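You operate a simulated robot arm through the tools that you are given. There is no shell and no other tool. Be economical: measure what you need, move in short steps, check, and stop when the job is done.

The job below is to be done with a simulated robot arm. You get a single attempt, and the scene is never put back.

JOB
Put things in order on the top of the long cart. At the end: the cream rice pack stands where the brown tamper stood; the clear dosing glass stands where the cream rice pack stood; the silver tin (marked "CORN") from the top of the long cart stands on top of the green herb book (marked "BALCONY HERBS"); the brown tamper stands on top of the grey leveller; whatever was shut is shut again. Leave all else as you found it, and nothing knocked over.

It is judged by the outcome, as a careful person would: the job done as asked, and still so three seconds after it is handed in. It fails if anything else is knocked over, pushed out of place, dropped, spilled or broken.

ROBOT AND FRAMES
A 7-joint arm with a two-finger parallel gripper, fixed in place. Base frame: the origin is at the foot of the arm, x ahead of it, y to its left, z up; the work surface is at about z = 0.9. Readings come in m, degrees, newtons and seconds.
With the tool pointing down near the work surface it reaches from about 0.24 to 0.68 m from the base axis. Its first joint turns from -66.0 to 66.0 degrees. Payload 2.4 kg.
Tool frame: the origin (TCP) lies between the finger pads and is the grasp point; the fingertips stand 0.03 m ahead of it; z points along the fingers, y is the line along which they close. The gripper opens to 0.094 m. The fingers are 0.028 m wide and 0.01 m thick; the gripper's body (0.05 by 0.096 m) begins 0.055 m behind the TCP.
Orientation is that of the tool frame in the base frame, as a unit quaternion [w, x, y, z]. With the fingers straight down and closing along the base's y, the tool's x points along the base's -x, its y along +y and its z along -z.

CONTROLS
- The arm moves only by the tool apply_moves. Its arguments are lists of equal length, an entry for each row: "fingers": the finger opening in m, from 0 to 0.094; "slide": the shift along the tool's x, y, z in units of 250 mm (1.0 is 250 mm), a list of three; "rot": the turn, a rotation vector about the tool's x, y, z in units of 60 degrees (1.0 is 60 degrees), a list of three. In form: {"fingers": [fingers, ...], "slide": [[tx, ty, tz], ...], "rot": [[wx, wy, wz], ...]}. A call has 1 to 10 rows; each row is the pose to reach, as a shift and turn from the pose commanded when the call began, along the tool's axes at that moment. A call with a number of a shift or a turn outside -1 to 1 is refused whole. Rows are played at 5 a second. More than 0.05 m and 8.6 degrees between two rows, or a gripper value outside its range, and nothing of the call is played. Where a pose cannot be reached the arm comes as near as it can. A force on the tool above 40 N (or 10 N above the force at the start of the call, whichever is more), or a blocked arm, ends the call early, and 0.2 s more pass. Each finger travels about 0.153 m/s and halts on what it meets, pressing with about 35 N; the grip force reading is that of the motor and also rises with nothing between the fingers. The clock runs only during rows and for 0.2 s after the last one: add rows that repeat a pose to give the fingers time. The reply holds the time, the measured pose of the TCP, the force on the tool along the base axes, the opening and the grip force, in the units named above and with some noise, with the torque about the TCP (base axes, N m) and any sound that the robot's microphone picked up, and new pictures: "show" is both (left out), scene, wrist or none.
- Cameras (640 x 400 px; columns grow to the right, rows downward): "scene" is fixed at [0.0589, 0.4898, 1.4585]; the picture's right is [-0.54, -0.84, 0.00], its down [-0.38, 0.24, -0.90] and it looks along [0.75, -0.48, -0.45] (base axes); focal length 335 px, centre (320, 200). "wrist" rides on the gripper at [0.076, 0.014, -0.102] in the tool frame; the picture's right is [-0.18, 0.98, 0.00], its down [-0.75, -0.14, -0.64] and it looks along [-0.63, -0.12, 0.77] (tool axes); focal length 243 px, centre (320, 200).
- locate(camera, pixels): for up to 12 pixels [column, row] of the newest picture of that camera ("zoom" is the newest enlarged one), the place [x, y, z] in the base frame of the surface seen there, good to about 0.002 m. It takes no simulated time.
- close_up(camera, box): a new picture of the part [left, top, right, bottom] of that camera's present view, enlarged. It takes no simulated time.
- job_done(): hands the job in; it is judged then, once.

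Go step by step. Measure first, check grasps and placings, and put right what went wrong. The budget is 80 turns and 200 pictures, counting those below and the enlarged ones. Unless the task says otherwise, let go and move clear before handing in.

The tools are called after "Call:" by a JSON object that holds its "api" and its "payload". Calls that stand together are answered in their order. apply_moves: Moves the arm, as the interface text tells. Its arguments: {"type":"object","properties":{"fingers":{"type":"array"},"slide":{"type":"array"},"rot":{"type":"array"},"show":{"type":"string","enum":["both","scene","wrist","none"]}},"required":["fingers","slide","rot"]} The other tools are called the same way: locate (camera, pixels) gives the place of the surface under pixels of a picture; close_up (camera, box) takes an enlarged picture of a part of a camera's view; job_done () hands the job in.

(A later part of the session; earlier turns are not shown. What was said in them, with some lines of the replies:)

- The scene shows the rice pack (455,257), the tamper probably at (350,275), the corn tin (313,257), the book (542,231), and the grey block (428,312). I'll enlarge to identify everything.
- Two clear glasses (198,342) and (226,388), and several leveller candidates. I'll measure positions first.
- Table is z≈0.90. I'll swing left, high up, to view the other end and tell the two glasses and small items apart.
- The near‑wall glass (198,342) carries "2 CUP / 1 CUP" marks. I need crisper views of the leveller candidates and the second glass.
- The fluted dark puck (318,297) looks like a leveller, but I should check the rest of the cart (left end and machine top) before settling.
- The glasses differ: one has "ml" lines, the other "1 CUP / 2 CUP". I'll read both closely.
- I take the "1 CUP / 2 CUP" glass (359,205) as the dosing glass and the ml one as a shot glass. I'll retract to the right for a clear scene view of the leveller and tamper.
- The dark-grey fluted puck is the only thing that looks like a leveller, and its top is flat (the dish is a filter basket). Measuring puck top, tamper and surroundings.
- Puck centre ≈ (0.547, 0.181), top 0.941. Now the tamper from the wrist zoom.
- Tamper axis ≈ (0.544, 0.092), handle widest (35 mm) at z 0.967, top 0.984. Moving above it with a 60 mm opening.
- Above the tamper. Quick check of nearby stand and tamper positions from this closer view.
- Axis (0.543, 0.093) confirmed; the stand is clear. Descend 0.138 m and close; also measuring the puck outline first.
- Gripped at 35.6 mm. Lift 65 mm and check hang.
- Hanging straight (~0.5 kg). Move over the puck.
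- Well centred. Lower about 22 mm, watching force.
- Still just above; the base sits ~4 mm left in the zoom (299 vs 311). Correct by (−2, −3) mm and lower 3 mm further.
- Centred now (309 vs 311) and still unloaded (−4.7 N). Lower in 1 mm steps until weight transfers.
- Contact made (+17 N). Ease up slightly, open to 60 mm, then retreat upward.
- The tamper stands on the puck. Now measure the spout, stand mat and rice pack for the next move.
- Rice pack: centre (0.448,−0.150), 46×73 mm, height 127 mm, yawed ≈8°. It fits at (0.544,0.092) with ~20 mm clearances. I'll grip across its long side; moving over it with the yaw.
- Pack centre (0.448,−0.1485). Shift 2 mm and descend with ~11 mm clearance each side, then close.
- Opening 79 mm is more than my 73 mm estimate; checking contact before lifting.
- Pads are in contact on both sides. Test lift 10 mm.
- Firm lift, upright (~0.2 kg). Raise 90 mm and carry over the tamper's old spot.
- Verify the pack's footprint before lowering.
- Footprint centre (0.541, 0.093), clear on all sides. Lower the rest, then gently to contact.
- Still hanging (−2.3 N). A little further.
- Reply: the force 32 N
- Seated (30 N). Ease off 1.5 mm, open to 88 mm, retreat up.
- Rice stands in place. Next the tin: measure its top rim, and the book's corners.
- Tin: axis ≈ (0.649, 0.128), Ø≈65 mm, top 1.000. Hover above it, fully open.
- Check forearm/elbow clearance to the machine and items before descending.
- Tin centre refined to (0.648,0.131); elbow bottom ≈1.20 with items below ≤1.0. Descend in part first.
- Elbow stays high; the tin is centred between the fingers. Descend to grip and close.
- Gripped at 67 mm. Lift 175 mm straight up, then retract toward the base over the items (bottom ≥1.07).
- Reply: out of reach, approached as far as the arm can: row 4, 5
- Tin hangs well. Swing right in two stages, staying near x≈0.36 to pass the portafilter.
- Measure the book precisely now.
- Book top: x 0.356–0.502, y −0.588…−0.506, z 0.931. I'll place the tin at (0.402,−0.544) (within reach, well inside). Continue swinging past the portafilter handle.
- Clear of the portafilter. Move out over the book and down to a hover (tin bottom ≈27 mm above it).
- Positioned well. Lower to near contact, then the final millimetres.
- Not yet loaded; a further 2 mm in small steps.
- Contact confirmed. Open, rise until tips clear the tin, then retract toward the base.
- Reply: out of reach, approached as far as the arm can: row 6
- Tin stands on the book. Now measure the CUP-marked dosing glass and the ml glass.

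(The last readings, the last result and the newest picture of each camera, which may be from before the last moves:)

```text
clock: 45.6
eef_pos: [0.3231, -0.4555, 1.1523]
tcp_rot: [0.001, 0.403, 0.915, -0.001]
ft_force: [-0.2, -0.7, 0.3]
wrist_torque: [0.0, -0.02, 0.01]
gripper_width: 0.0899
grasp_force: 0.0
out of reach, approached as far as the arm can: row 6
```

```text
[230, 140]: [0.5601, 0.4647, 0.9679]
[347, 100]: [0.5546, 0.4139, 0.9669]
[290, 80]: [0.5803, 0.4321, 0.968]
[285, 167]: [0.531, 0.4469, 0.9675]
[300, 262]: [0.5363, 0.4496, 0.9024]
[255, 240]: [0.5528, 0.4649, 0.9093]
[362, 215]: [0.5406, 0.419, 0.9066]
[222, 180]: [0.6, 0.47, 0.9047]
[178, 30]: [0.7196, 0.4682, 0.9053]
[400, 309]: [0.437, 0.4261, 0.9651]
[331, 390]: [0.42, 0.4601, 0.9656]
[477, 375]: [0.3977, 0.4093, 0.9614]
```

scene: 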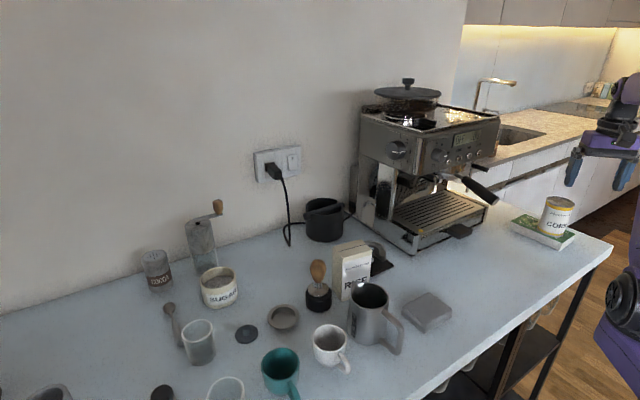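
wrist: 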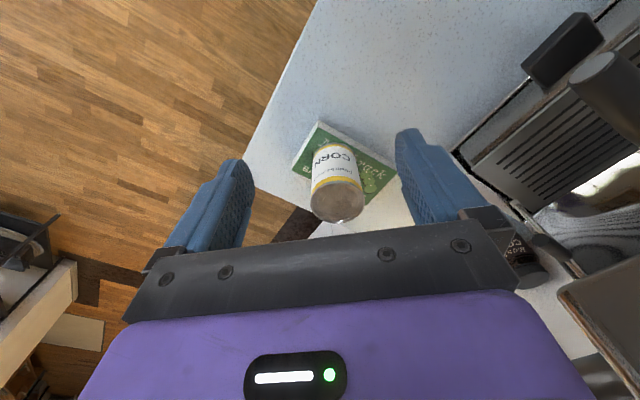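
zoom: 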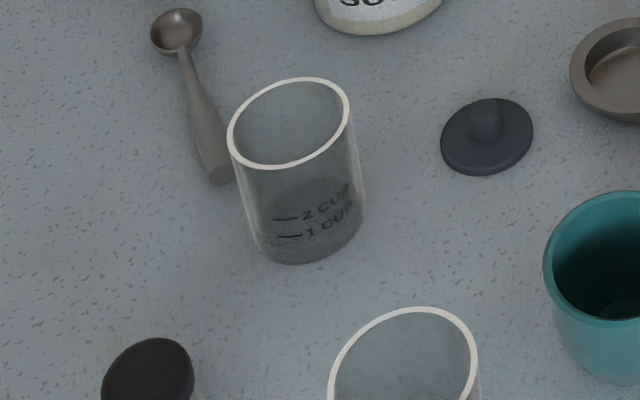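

CUP glass: centre (0.556,0.439), rim z 0.967, Ø≈52 mm, r≈0.708, slightly beyond vertical reach, so I'll tilt the tool ~12° outward with the closing line tangential. First swing back left, high, yawing to −38°.

Call:
{"api": "apply_moves", "payload": {"fingers": [0.08, 0.08, 0.08, 0.08, 0.08, 0.08], "slide": [[0.11, 0.11, 0], [0.22, 0.22, 0], [0.34, 0.34, 0], [0.45, 0.45, 0], [0.57, 0.57, 0], [0.68, 0.678, 0]], "rot": [[0, 0, -0.1], [0, 0, -0.2], [0, 0, -0.3], [0, 0, -0.4], [0, 0, -0.5], [0, 0, -0.6]], "show": "none"}}

Call:
{"api": "apply_moves", "payload": {"fingers": [0.08, 0.08, 0.08, 0.08, 0.08, 0.08], "slide": [[0.026, 0.16, 0], [0.05, 0.32, 0], [0.08, 0.48, 0], [0.1, 0.64, 0], [0.13, 0.8, 0], [0.156, 0.968, 0]], "rot": [[0, 0, -0.1], [0, 0, -0.2], [0, 0, -0.3], [0, 0, -0.4], [0, 0, -0.5], [0, 0, -0.6]], "show": "none"}}

Call:
{"api": "apply_moves", "payload": {"fingers": [0.08, 0.08, 0.08, 0.08, 0.08, 0.08], "slide": [[-0.1, 0.14, 0], [-0.21, 0.28, 0], [-0.32, 0.43, 0], [-0.43, 0.57, 0], [-0.547, 0.718, 0], [-0.547, 0.718, 0]], "rot": [[0, 0, -0.05], [0, 0, -0.1], [0, 0, -0.15], [0, 0, -0.2], [0, 0, -0.225], [0, 0, -0.225]]}}

```text
clock: 47.0
eef_pos: [0.3312, -0.2139, 1.1524]
tcp_rot: [0.0, 0.099, 0.995, 0.0]
ft_force: [0.2, 0.4, -0.2]
wrist_torque: [-0.02, 0.01, -0.03]
gripper_width: 0.08
grasp_force: 0.0
```

```text
clock: 48.4
eef_pos: [0.3412, 0.0295, 1.1538]
tcp_rot: [0.0, -0.213, 0.977, 0.0]
ft_force: [0.3, 0.6, 1.3]
wrist_torque: [0.0, -0.01, -0.03]
gripper_width: 0.08
grasp_force: 0.0
```

```text
clock: 49.8
eef_pos: [0.3906, 0.2494, 1.1524]
tcp_rot: [0.0, -0.324, 0.946, 0.0]
ft_force: [-0.8, -0.4, 0.6]
wrist_torque: [0.02, -0.01, 0.02]
gripper_width: 0.0801
grasp_force: 0.0
```

scene: 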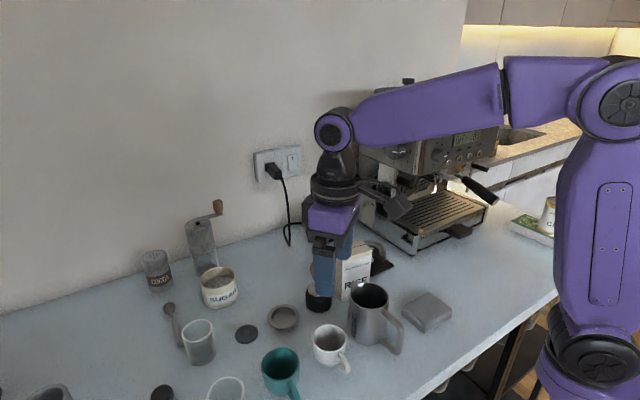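
wrist: 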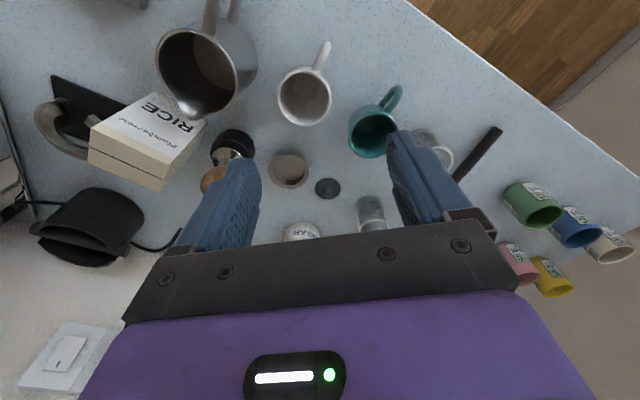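

Swung back. Check teal mug, sugar bowl and scoop extents for clearance.

Call:
{"api": "locate", "payload": {"camera": "scene", "pixels": [[281, 348], [264, 365], [299, 362], [281, 372], [202, 282], [237, 280], [220, 303], [232, 378], [226, 378], [240, 325], [160, 390]]}}

Call:
{"api": "locate", "payload": {"camera": "wrist", "pixels": [[350, 135], [372, 158], [370, 200], [360, 230]]}}

```text
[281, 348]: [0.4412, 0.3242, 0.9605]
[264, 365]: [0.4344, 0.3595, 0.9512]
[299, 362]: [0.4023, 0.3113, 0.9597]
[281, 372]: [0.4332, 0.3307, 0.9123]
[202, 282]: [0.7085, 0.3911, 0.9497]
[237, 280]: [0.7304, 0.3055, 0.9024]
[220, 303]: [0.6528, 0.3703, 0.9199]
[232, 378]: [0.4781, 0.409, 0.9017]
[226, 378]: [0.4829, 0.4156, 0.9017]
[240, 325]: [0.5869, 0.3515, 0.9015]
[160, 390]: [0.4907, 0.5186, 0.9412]
```

```text
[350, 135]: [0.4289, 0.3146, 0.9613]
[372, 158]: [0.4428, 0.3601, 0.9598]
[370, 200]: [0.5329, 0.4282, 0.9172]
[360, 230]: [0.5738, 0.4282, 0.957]
```

Everything nearby is ≤0.97 high. Move to hover over the glass with 14° outward tilt.

Call:
{"api": "apply_moves", "payload": {"fingers": [0.08, 0.08, 0.08, 0.08, 0.08, 0.08, 0.08, 0.08], "slide": [[-0.15, 0.03, 0.03], [-0.3, 0.06, 0.06], [-0.45, 0.09, 0.1], [-0.6, 0.12, 0.16], [-0.75, 0.15, 0.24], [-0.89, 0.175, 0.34], [-0.988, 0.194, 0.48], [-0.988, 0.194, 0.48]], "rot": [[0, -0.03, 0], [0, -0.07, 0], [0, -0.11, 0], [0, -0.15, 0], [0, -0.19, 0], [0, -0.21, 0], [0, -0.233, 0], [0, -0.233, 0]]}}

Call:
{"api": "close_up", "payload": {"camera": "scene", "box": [130, 260, 290, 400]}}

```text
clock: 51.6
eef_pos: [0.5571, 0.4394, 1.0318]
tcp_rot: [0.115, -0.323, 0.939, 0.04]
ft_force: [0.0, 0.5, -0.2]
wrist_torque: [-0.04, 0.0, -0.02]
gripper_width: 0.08
grasp_force: 0.0
```

scene: 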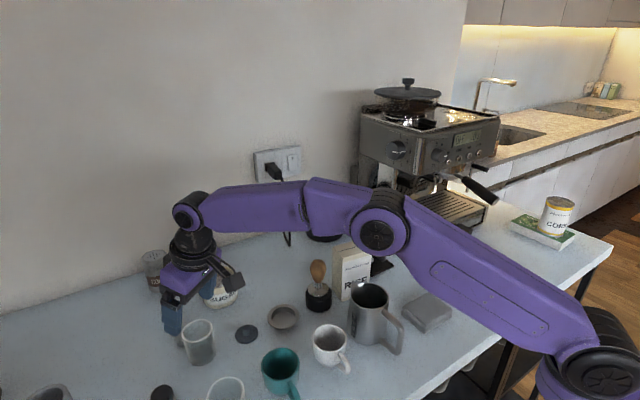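
wrist: 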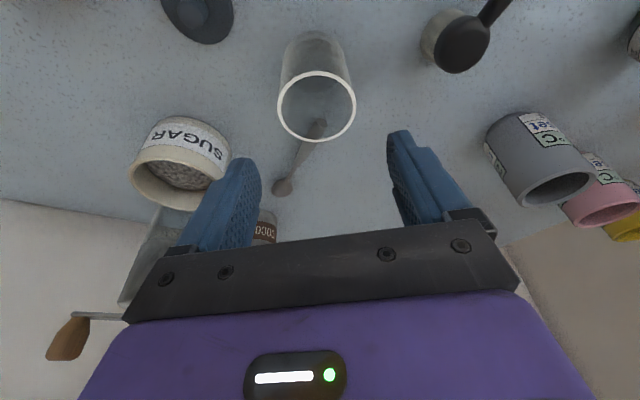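

```text
2.86 times, centred on (210, 330) of scene
```

zoom: 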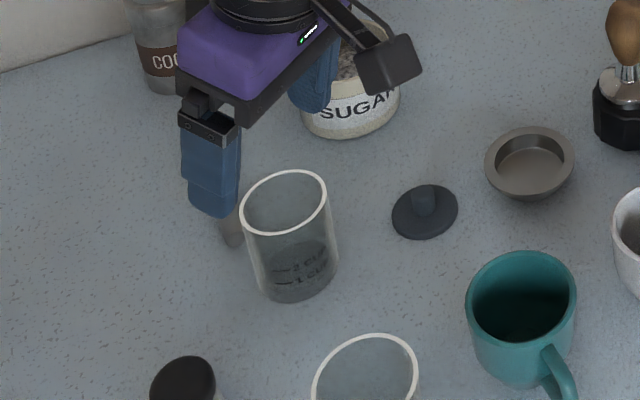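

Reached cleanly. Refine the glass centre from the wrist view.

Call:
{"api": "locate", "payload": {"camera": "wrist", "pixels": [[280, 105], [354, 103], [316, 72], [317, 140], [283, 120], [350, 88]]}}

```text
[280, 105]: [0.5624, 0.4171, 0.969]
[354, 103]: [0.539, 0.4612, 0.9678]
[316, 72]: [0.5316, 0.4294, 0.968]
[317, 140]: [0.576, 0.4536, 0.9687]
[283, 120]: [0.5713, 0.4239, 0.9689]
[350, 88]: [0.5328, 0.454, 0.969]
```

Centre ≈ (0.554,0.440). Descend vertically to z≈0.942 and close gently.

Call:
{"api": "apply_moves", "payload": {"fingers": [0.08, 0.08, 0.08, 0.08, 0.04, 0.04, 0.04], "slide": [[0.033, 0.008, 0.115], [0.063, 0.008, 0.23], [0.093, 0.008, 0.349], [0.093, 0.008, 0.349], [0.093, 0.008, 0.349], [0.093, 0.008, 0.349], [0.093, 0.008, 0.349]], "rot": [[0, 0, 0], [0, 0, 0], [0, 0, 0], [0, 0, 0], [0, 0, 0], [0, 0, 0], [0, 0, 0]]}}

Call:
{"api": "close_up", "payload": {"camera": "scene", "box": [130, 260, 290, 400]}}

```text
clock: 53.2
eef_pos: [0.5539, 0.4425, 0.9418]
tcp_rot: [0.115, -0.323, 0.939, 0.04]
ft_force: [-0.3, 0.1, -0.6]
wrist_torque: [-0.04, -0.02, -0.04]
gripper_width: 0.053
grasp_force: 34.8
```

scene: 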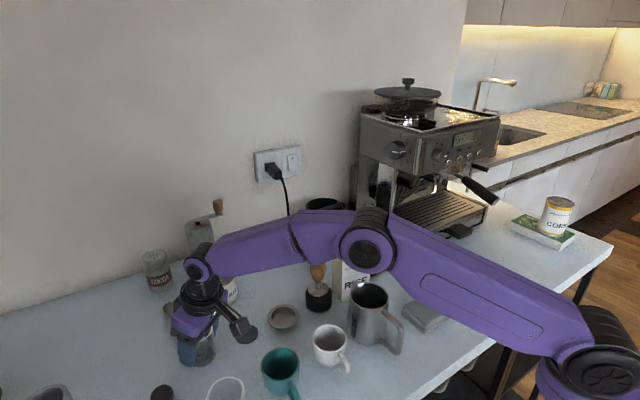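
wrist: 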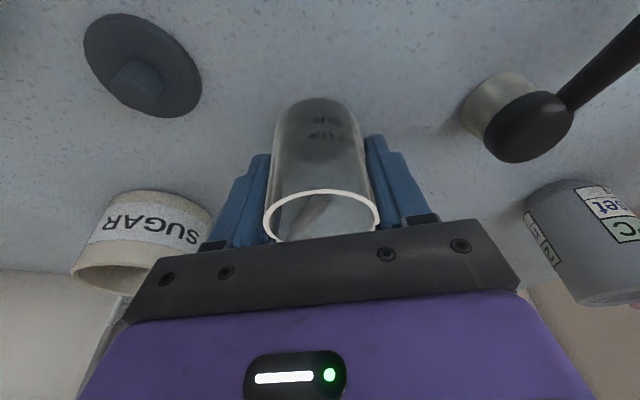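

```text
2.86 times, centred on (210, 330) of scene
```

zoom: 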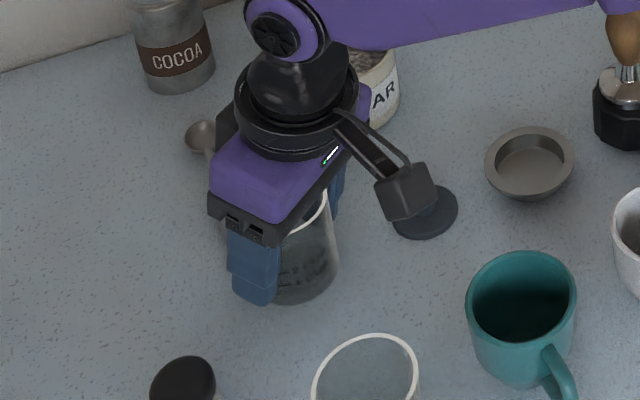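

Gripped at 53 mm, glass upright. Lift vertically, then arc inward (bottom up to ≈1.07).

Call:
{"api": "apply_moves", "payload": {"fingers": [0.04, 0.04, 0.04, 0.04, 0.04, 0.04, 0.04, 0.04, 0.04], "slide": [[-0.029, 0, -0.116], [-0.068, 0, -0.272], [-0.097, 0, -0.388], [-0.005, 0, -0.514], [0.127, 0, -0.65], [0.267, 0, -0.747], [0.436, 0, -0.81], [0.611, 0, -0.854], [0.611, 0, -0.854]], "rot": [[0, 0, 0], [0, 0, 0], [0, 0, 0], [0, 0, 0], [0, 0, 0], [0, 0, 0], [0, 0, 0], [0, 0, 0], [0, 0, 0]]}}

Call:
{"api": "close_up", "payload": {"camera": "scene", "box": [200, 200, 400, 360]}}

```text
clock: 55.2
eef_pos: [0.3974, 0.3171, 1.1114]
tcp_rot: [0.115, -0.324, 0.938, 0.04]
ft_force: [0.2, -0.1, -1.6]
wrist_torque: [0.0, 0.01, 0.03]
gripper_width: 0.0532
grasp_force: 35.2
```

scene: 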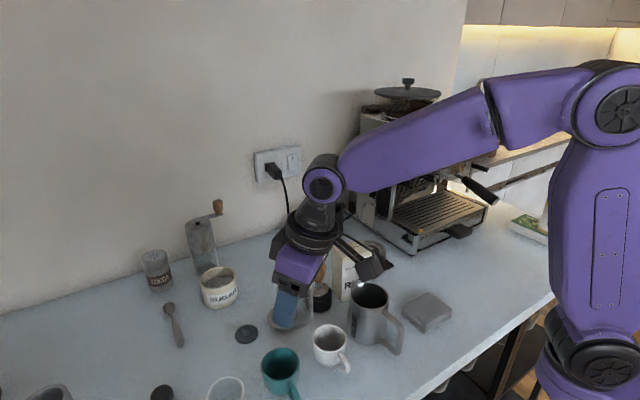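
wrist: 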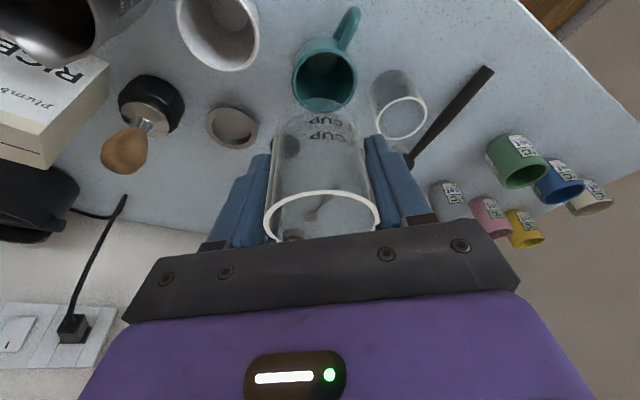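

```text
2.50 times, centred on (300, 280) of scene
```

zoom: 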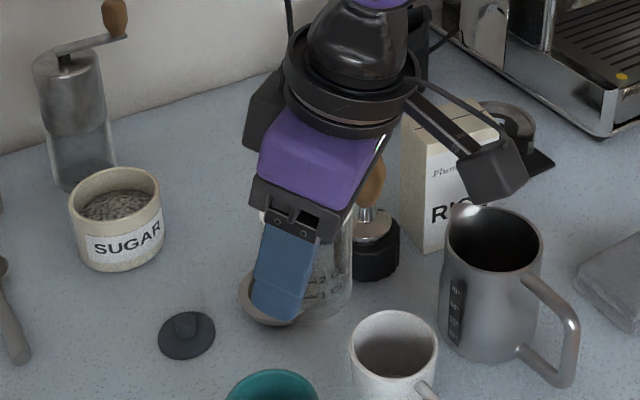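

Glass held upright. Translate (keeping orientation) to above the rice pack's old spot, in two equal calls.

Call:
{"api": "apply_moves", "payload": {"fingers": [0.04, 0.04, 0.04, 0.04, 0.04, 0.04], "slide": [[0.08, -0.134, -0.02], [0.16, -0.267, -0.04], [0.239, -0.4, -0.06], [0.319, -0.534, -0.079], [0.398, -0.667, -0.099], [0.478, -0.801, -0.119]], "rot": [[0, 0, 0], [0, 0, 0], [0, 0, 0], [0, 0, 0], [0, 0, 0], [0, 0, 0]], "show": "none"}}

Call:
{"api": "apply_moves", "payload": {"fingers": [0.04, 0.04, 0.04, 0.04, 0.04, 0.04, 0.04], "slide": [[0.08, -0.134, -0.02], [0.16, -0.267, -0.04], [0.239, -0.4, -0.06], [0.319, -0.534, -0.079], [0.398, -0.667, -0.099], [0.478, -0.801, -0.119], [0.478, -0.801, -0.119]], "rot": [[0, 0, 0], [0, 0, 0], [0, 0, 0], [0, 0, 0], [0, 0, 0], [0, 0, 0], [0, 0, 0]]}}

Call:
{"api": "close_up", "payload": {"camera": "scene", "box": [380, 160, 540, 300]}}

```text
clock: 56.6
eef_pos: [0.4226, 0.0825, 1.1138]
tcp_rot: [0.116, -0.323, 0.938, 0.04]
ft_force: [-0.5, -0.1, -0.6]
wrist_torque: [0.0, 0.03, -0.04]
gripper_width: 0.0531
grasp_force: 35.2
```

```text
clock: 58.2
eef_pos: [0.4498, -0.1509, 1.1132]
tcp_rot: [0.115, -0.323, 0.938, 0.04]
ft_force: [0.5, -0.3, -0.4]
wrist_torque: [0.01, -0.01, 0.01]
gripper_width: 0.053
grasp_force: 34.2
```

scene: 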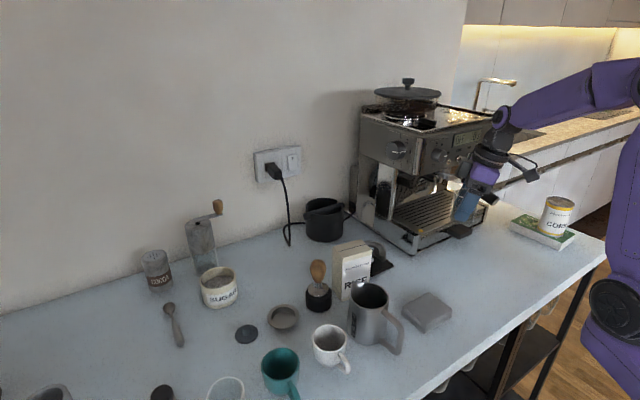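
wrist: 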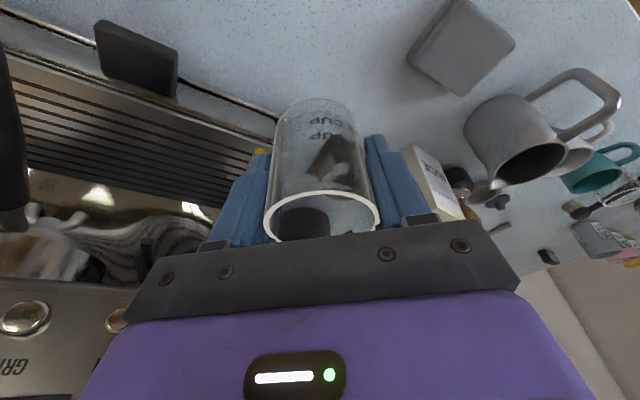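

```text
2.86 times, centred on (460, 230) of scene
```

zoom: 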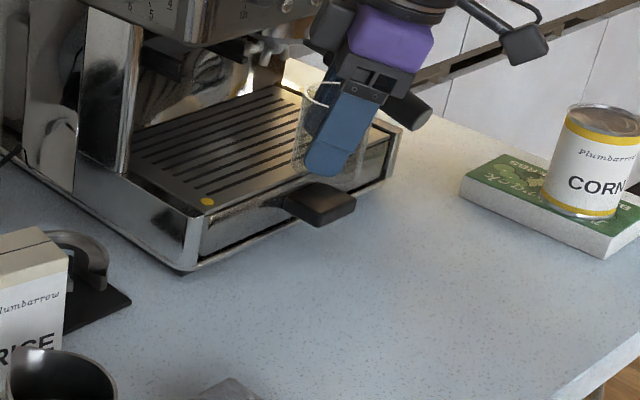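

In position over the spot. Descend vertically, stopping ~2 mm short.

Call:
{"api": "apply_moves", "payload": {"fingers": [0.04, 0.04, 0.04, 0.04, 0.04, 0.04], "slide": [[0.045, 0.009, 0.18], [0.085, 0.009, 0.34], [0.125, 0.009, 0.5], [0.15, 0.009, 0.6], [0.164, 0.009, 0.656], [0.164, 0.009, 0.656]], "rot": [[0, 0, 0], [0, 0, 0], [0, 0, 0], [0, 0, 0], [0, 0, 0], [0, 0, 0]]}}

Call:
{"api": "close_up", "payload": {"camera": "scene", "box": [400, 200, 520, 300]}}

```text
clock: 59.6
eef_pos: [0.4473, -0.1476, 0.9428]
tcp_rot: [0.116, -0.323, 0.938, 0.04]
ft_force: [0.0, -0.3, -0.4]
wrist_torque: [0.0, -0.01, 0.02]
gripper_width: 0.053
grasp_force: 35.0
```

scene: 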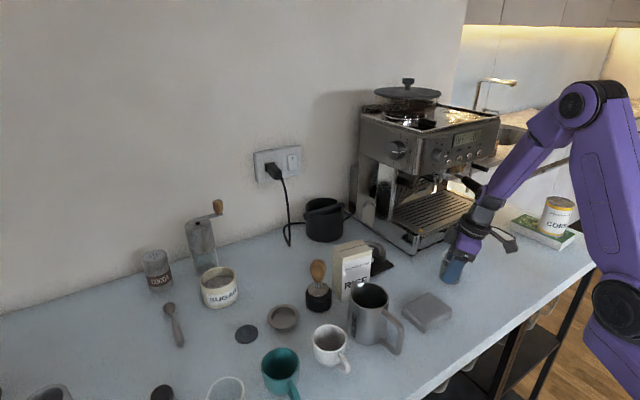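
wrist: 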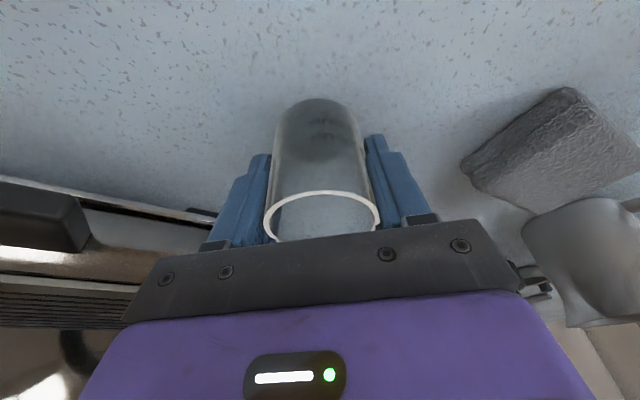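

```text
4.00 times, centred on (460, 250) of scene
```

zoom: 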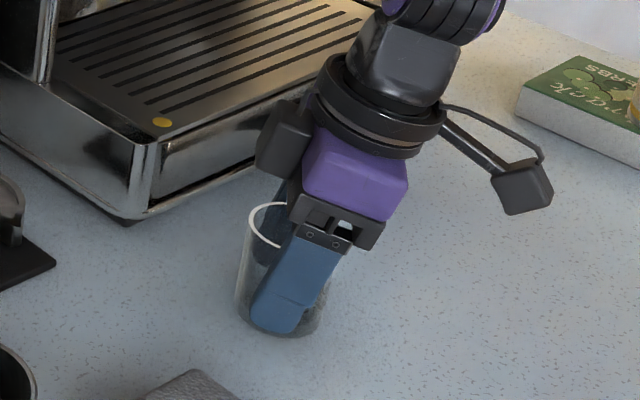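

Lower in fine steps to contact.

Call:
{"api": "apply_moves", "payload": {"fingers": [0.04, 0.04, 0.04, 0.04, 0.04], "slide": [[0.001, 0, 0.003], [0.0015, 0, 0.006], [0.002, 0, 0.008], [0.0025, 0, 0.01], [0.0025, 0, 0.01]], "rot": [[0, 0, 0], [0, 0, 0], [0, 0, 0], [0, 0, 0], [0, 0, 0]], "show": "none"}}

```text
clock: 60.8
eef_pos: [0.447, -0.1482, 0.9411]
tcp_rot: [0.117, -0.324, 0.938, 0.039]
ft_force: [-3.6, 2.4, 24.4]
wrist_torque: [-0.05, 0.03, -0.01]
gripper_width: 0.0533
grasp_force: 35.3
```

Seated. Ease off, open, rise vertically.

Call:
{"api": "apply_moves", "payload": {"fingers": [0.05, 0.062, 0.075, 0.075, 0.075, 0.075, 0.075, 0.075], "slide": [[-0.001, 0, -0.004], [-0.001, 0, -0.004], [-0.001, 0, -0.004], [-0.001, 0, -0.004], [-0.03, 0, -0.12], [-0.07, 0, -0.28], [-0.11, 0, -0.44], [-0.145, 0, -0.582]], "rot": [[0, 0, 0], [0, 0, 0], [0, 0, 0], [0, 0, 0], [0, 0, 0], [0, 0, 0], [0, 0, 0], [0, 0, 0]]}}

Call:
{"api": "close_up", "payload": {"camera": "scene", "box": [280, 190, 600, 360]}}

Call:
{"api": "close_up", "payload": {"camera": "scene", "box": [410, 200, 510, 300]}}

```text
clock: 62.6
eef_pos: [0.4478, -0.1485, 1.0902]
tcp_rot: [0.114, -0.322, 0.939, 0.039]
ft_force: [-0.1, -0.1, -0.4]
wrist_torque: [0.03, -0.03, 0.0]
gripper_width: 0.0751
grasp_force: 0.1
```

scene: 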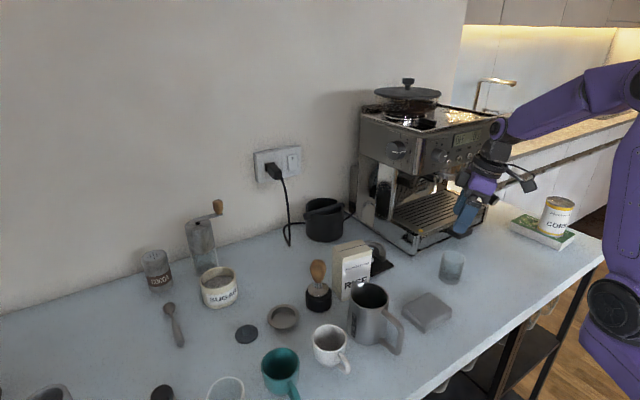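
wrist: 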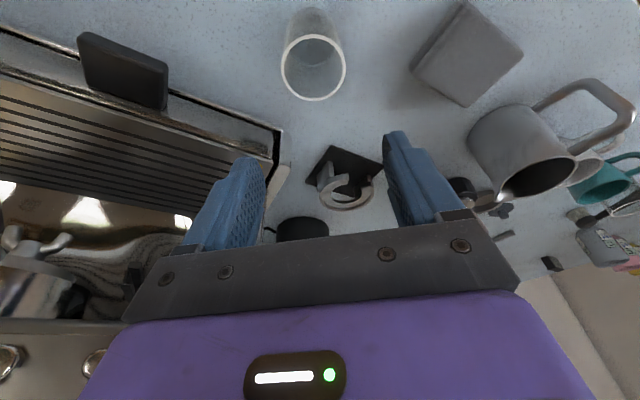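

```text
2.00 times, centred on (440, 275) of scene
```

zoom: 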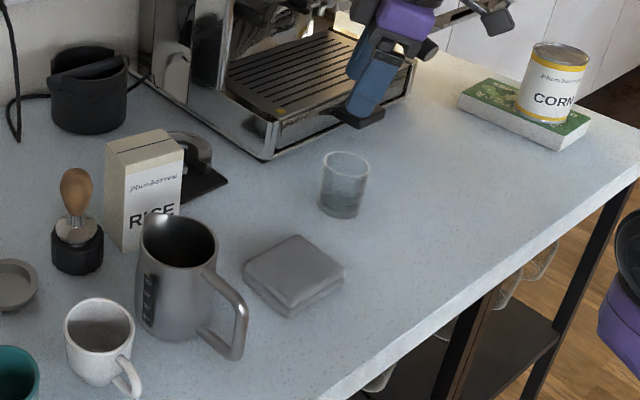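

```text
4.00 times, centred on (460, 250) of scene
```

zoom: 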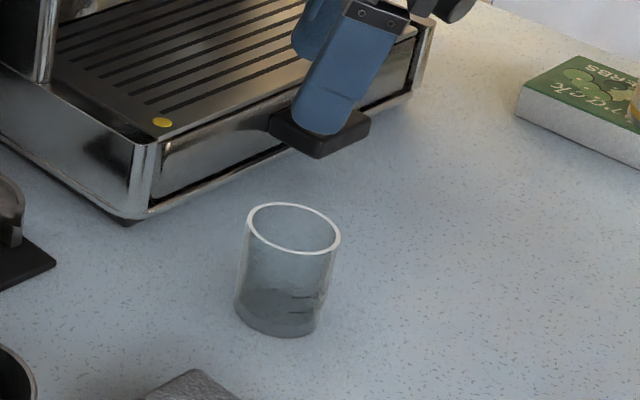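

All four placements look right and everything else stands as found; retract the arm a bit further clear.

Call:
{"api": "apply_moves", "payload": {"fingers": [0.075, 0.075, 0.075, 0.075], "slide": [[0, 0, -0.15], [0.05, 0, -0.3], [0.1, 0, -0.45], [0.1, 0, -0.45]], "rot": [[0, 0, 0], [0, 0, 0], [0, 0, 0], [0, 0, 0]], "show": "scene"}}

```text
clock: 63.6
eef_pos: [0.4057, -0.1803, 1.1931]
tcp_rot: [0.115, -0.323, 0.938, 0.04]
ft_force: [-1.0, -0.1, 0.3]
wrist_torque: [-0.02, 0.02, 0.04]
gripper_width: 0.0749
grasp_force: 0.0
```

scene: 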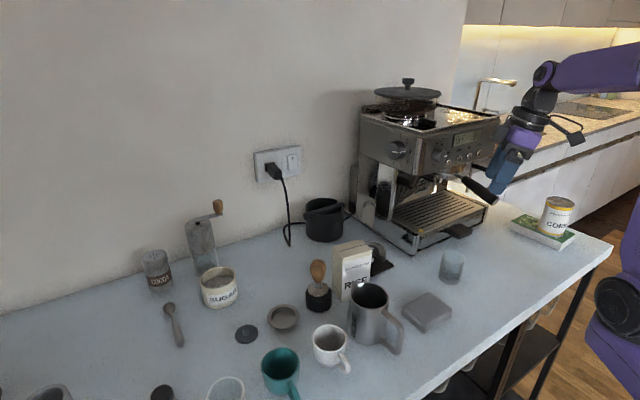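

The picture shows tamper on leveller (318,285), rice at the tamper's spot (352,268), glass at (452,265), tin on book (556,215); the arm is clear. Handing in.

Call:
{"api": "job_done", "payload": {}}

```text
The job is handed in.
```

I finished all four placements and handed the job in. The last picture shows everything upright and the arm clear.

- **Rice pack:** it stands where the tamper stood.
- **Dosing glass:** it stands where the rice pack stood. Two clear glasses were on the cart. I took the one marked "1 CUP / 2 CUP" as the dosing glass and left the one marked in ml.
- **Corn tin:** it stands on the herb book, towards the near end because the book's centre was out of reach.
- **Tamper:** it stands on the dark fluted puck. I took that puck as the grey leveller, though it looks nearly black.
- **Anything shut:** I opened nothing, so nothing needed shutting again.
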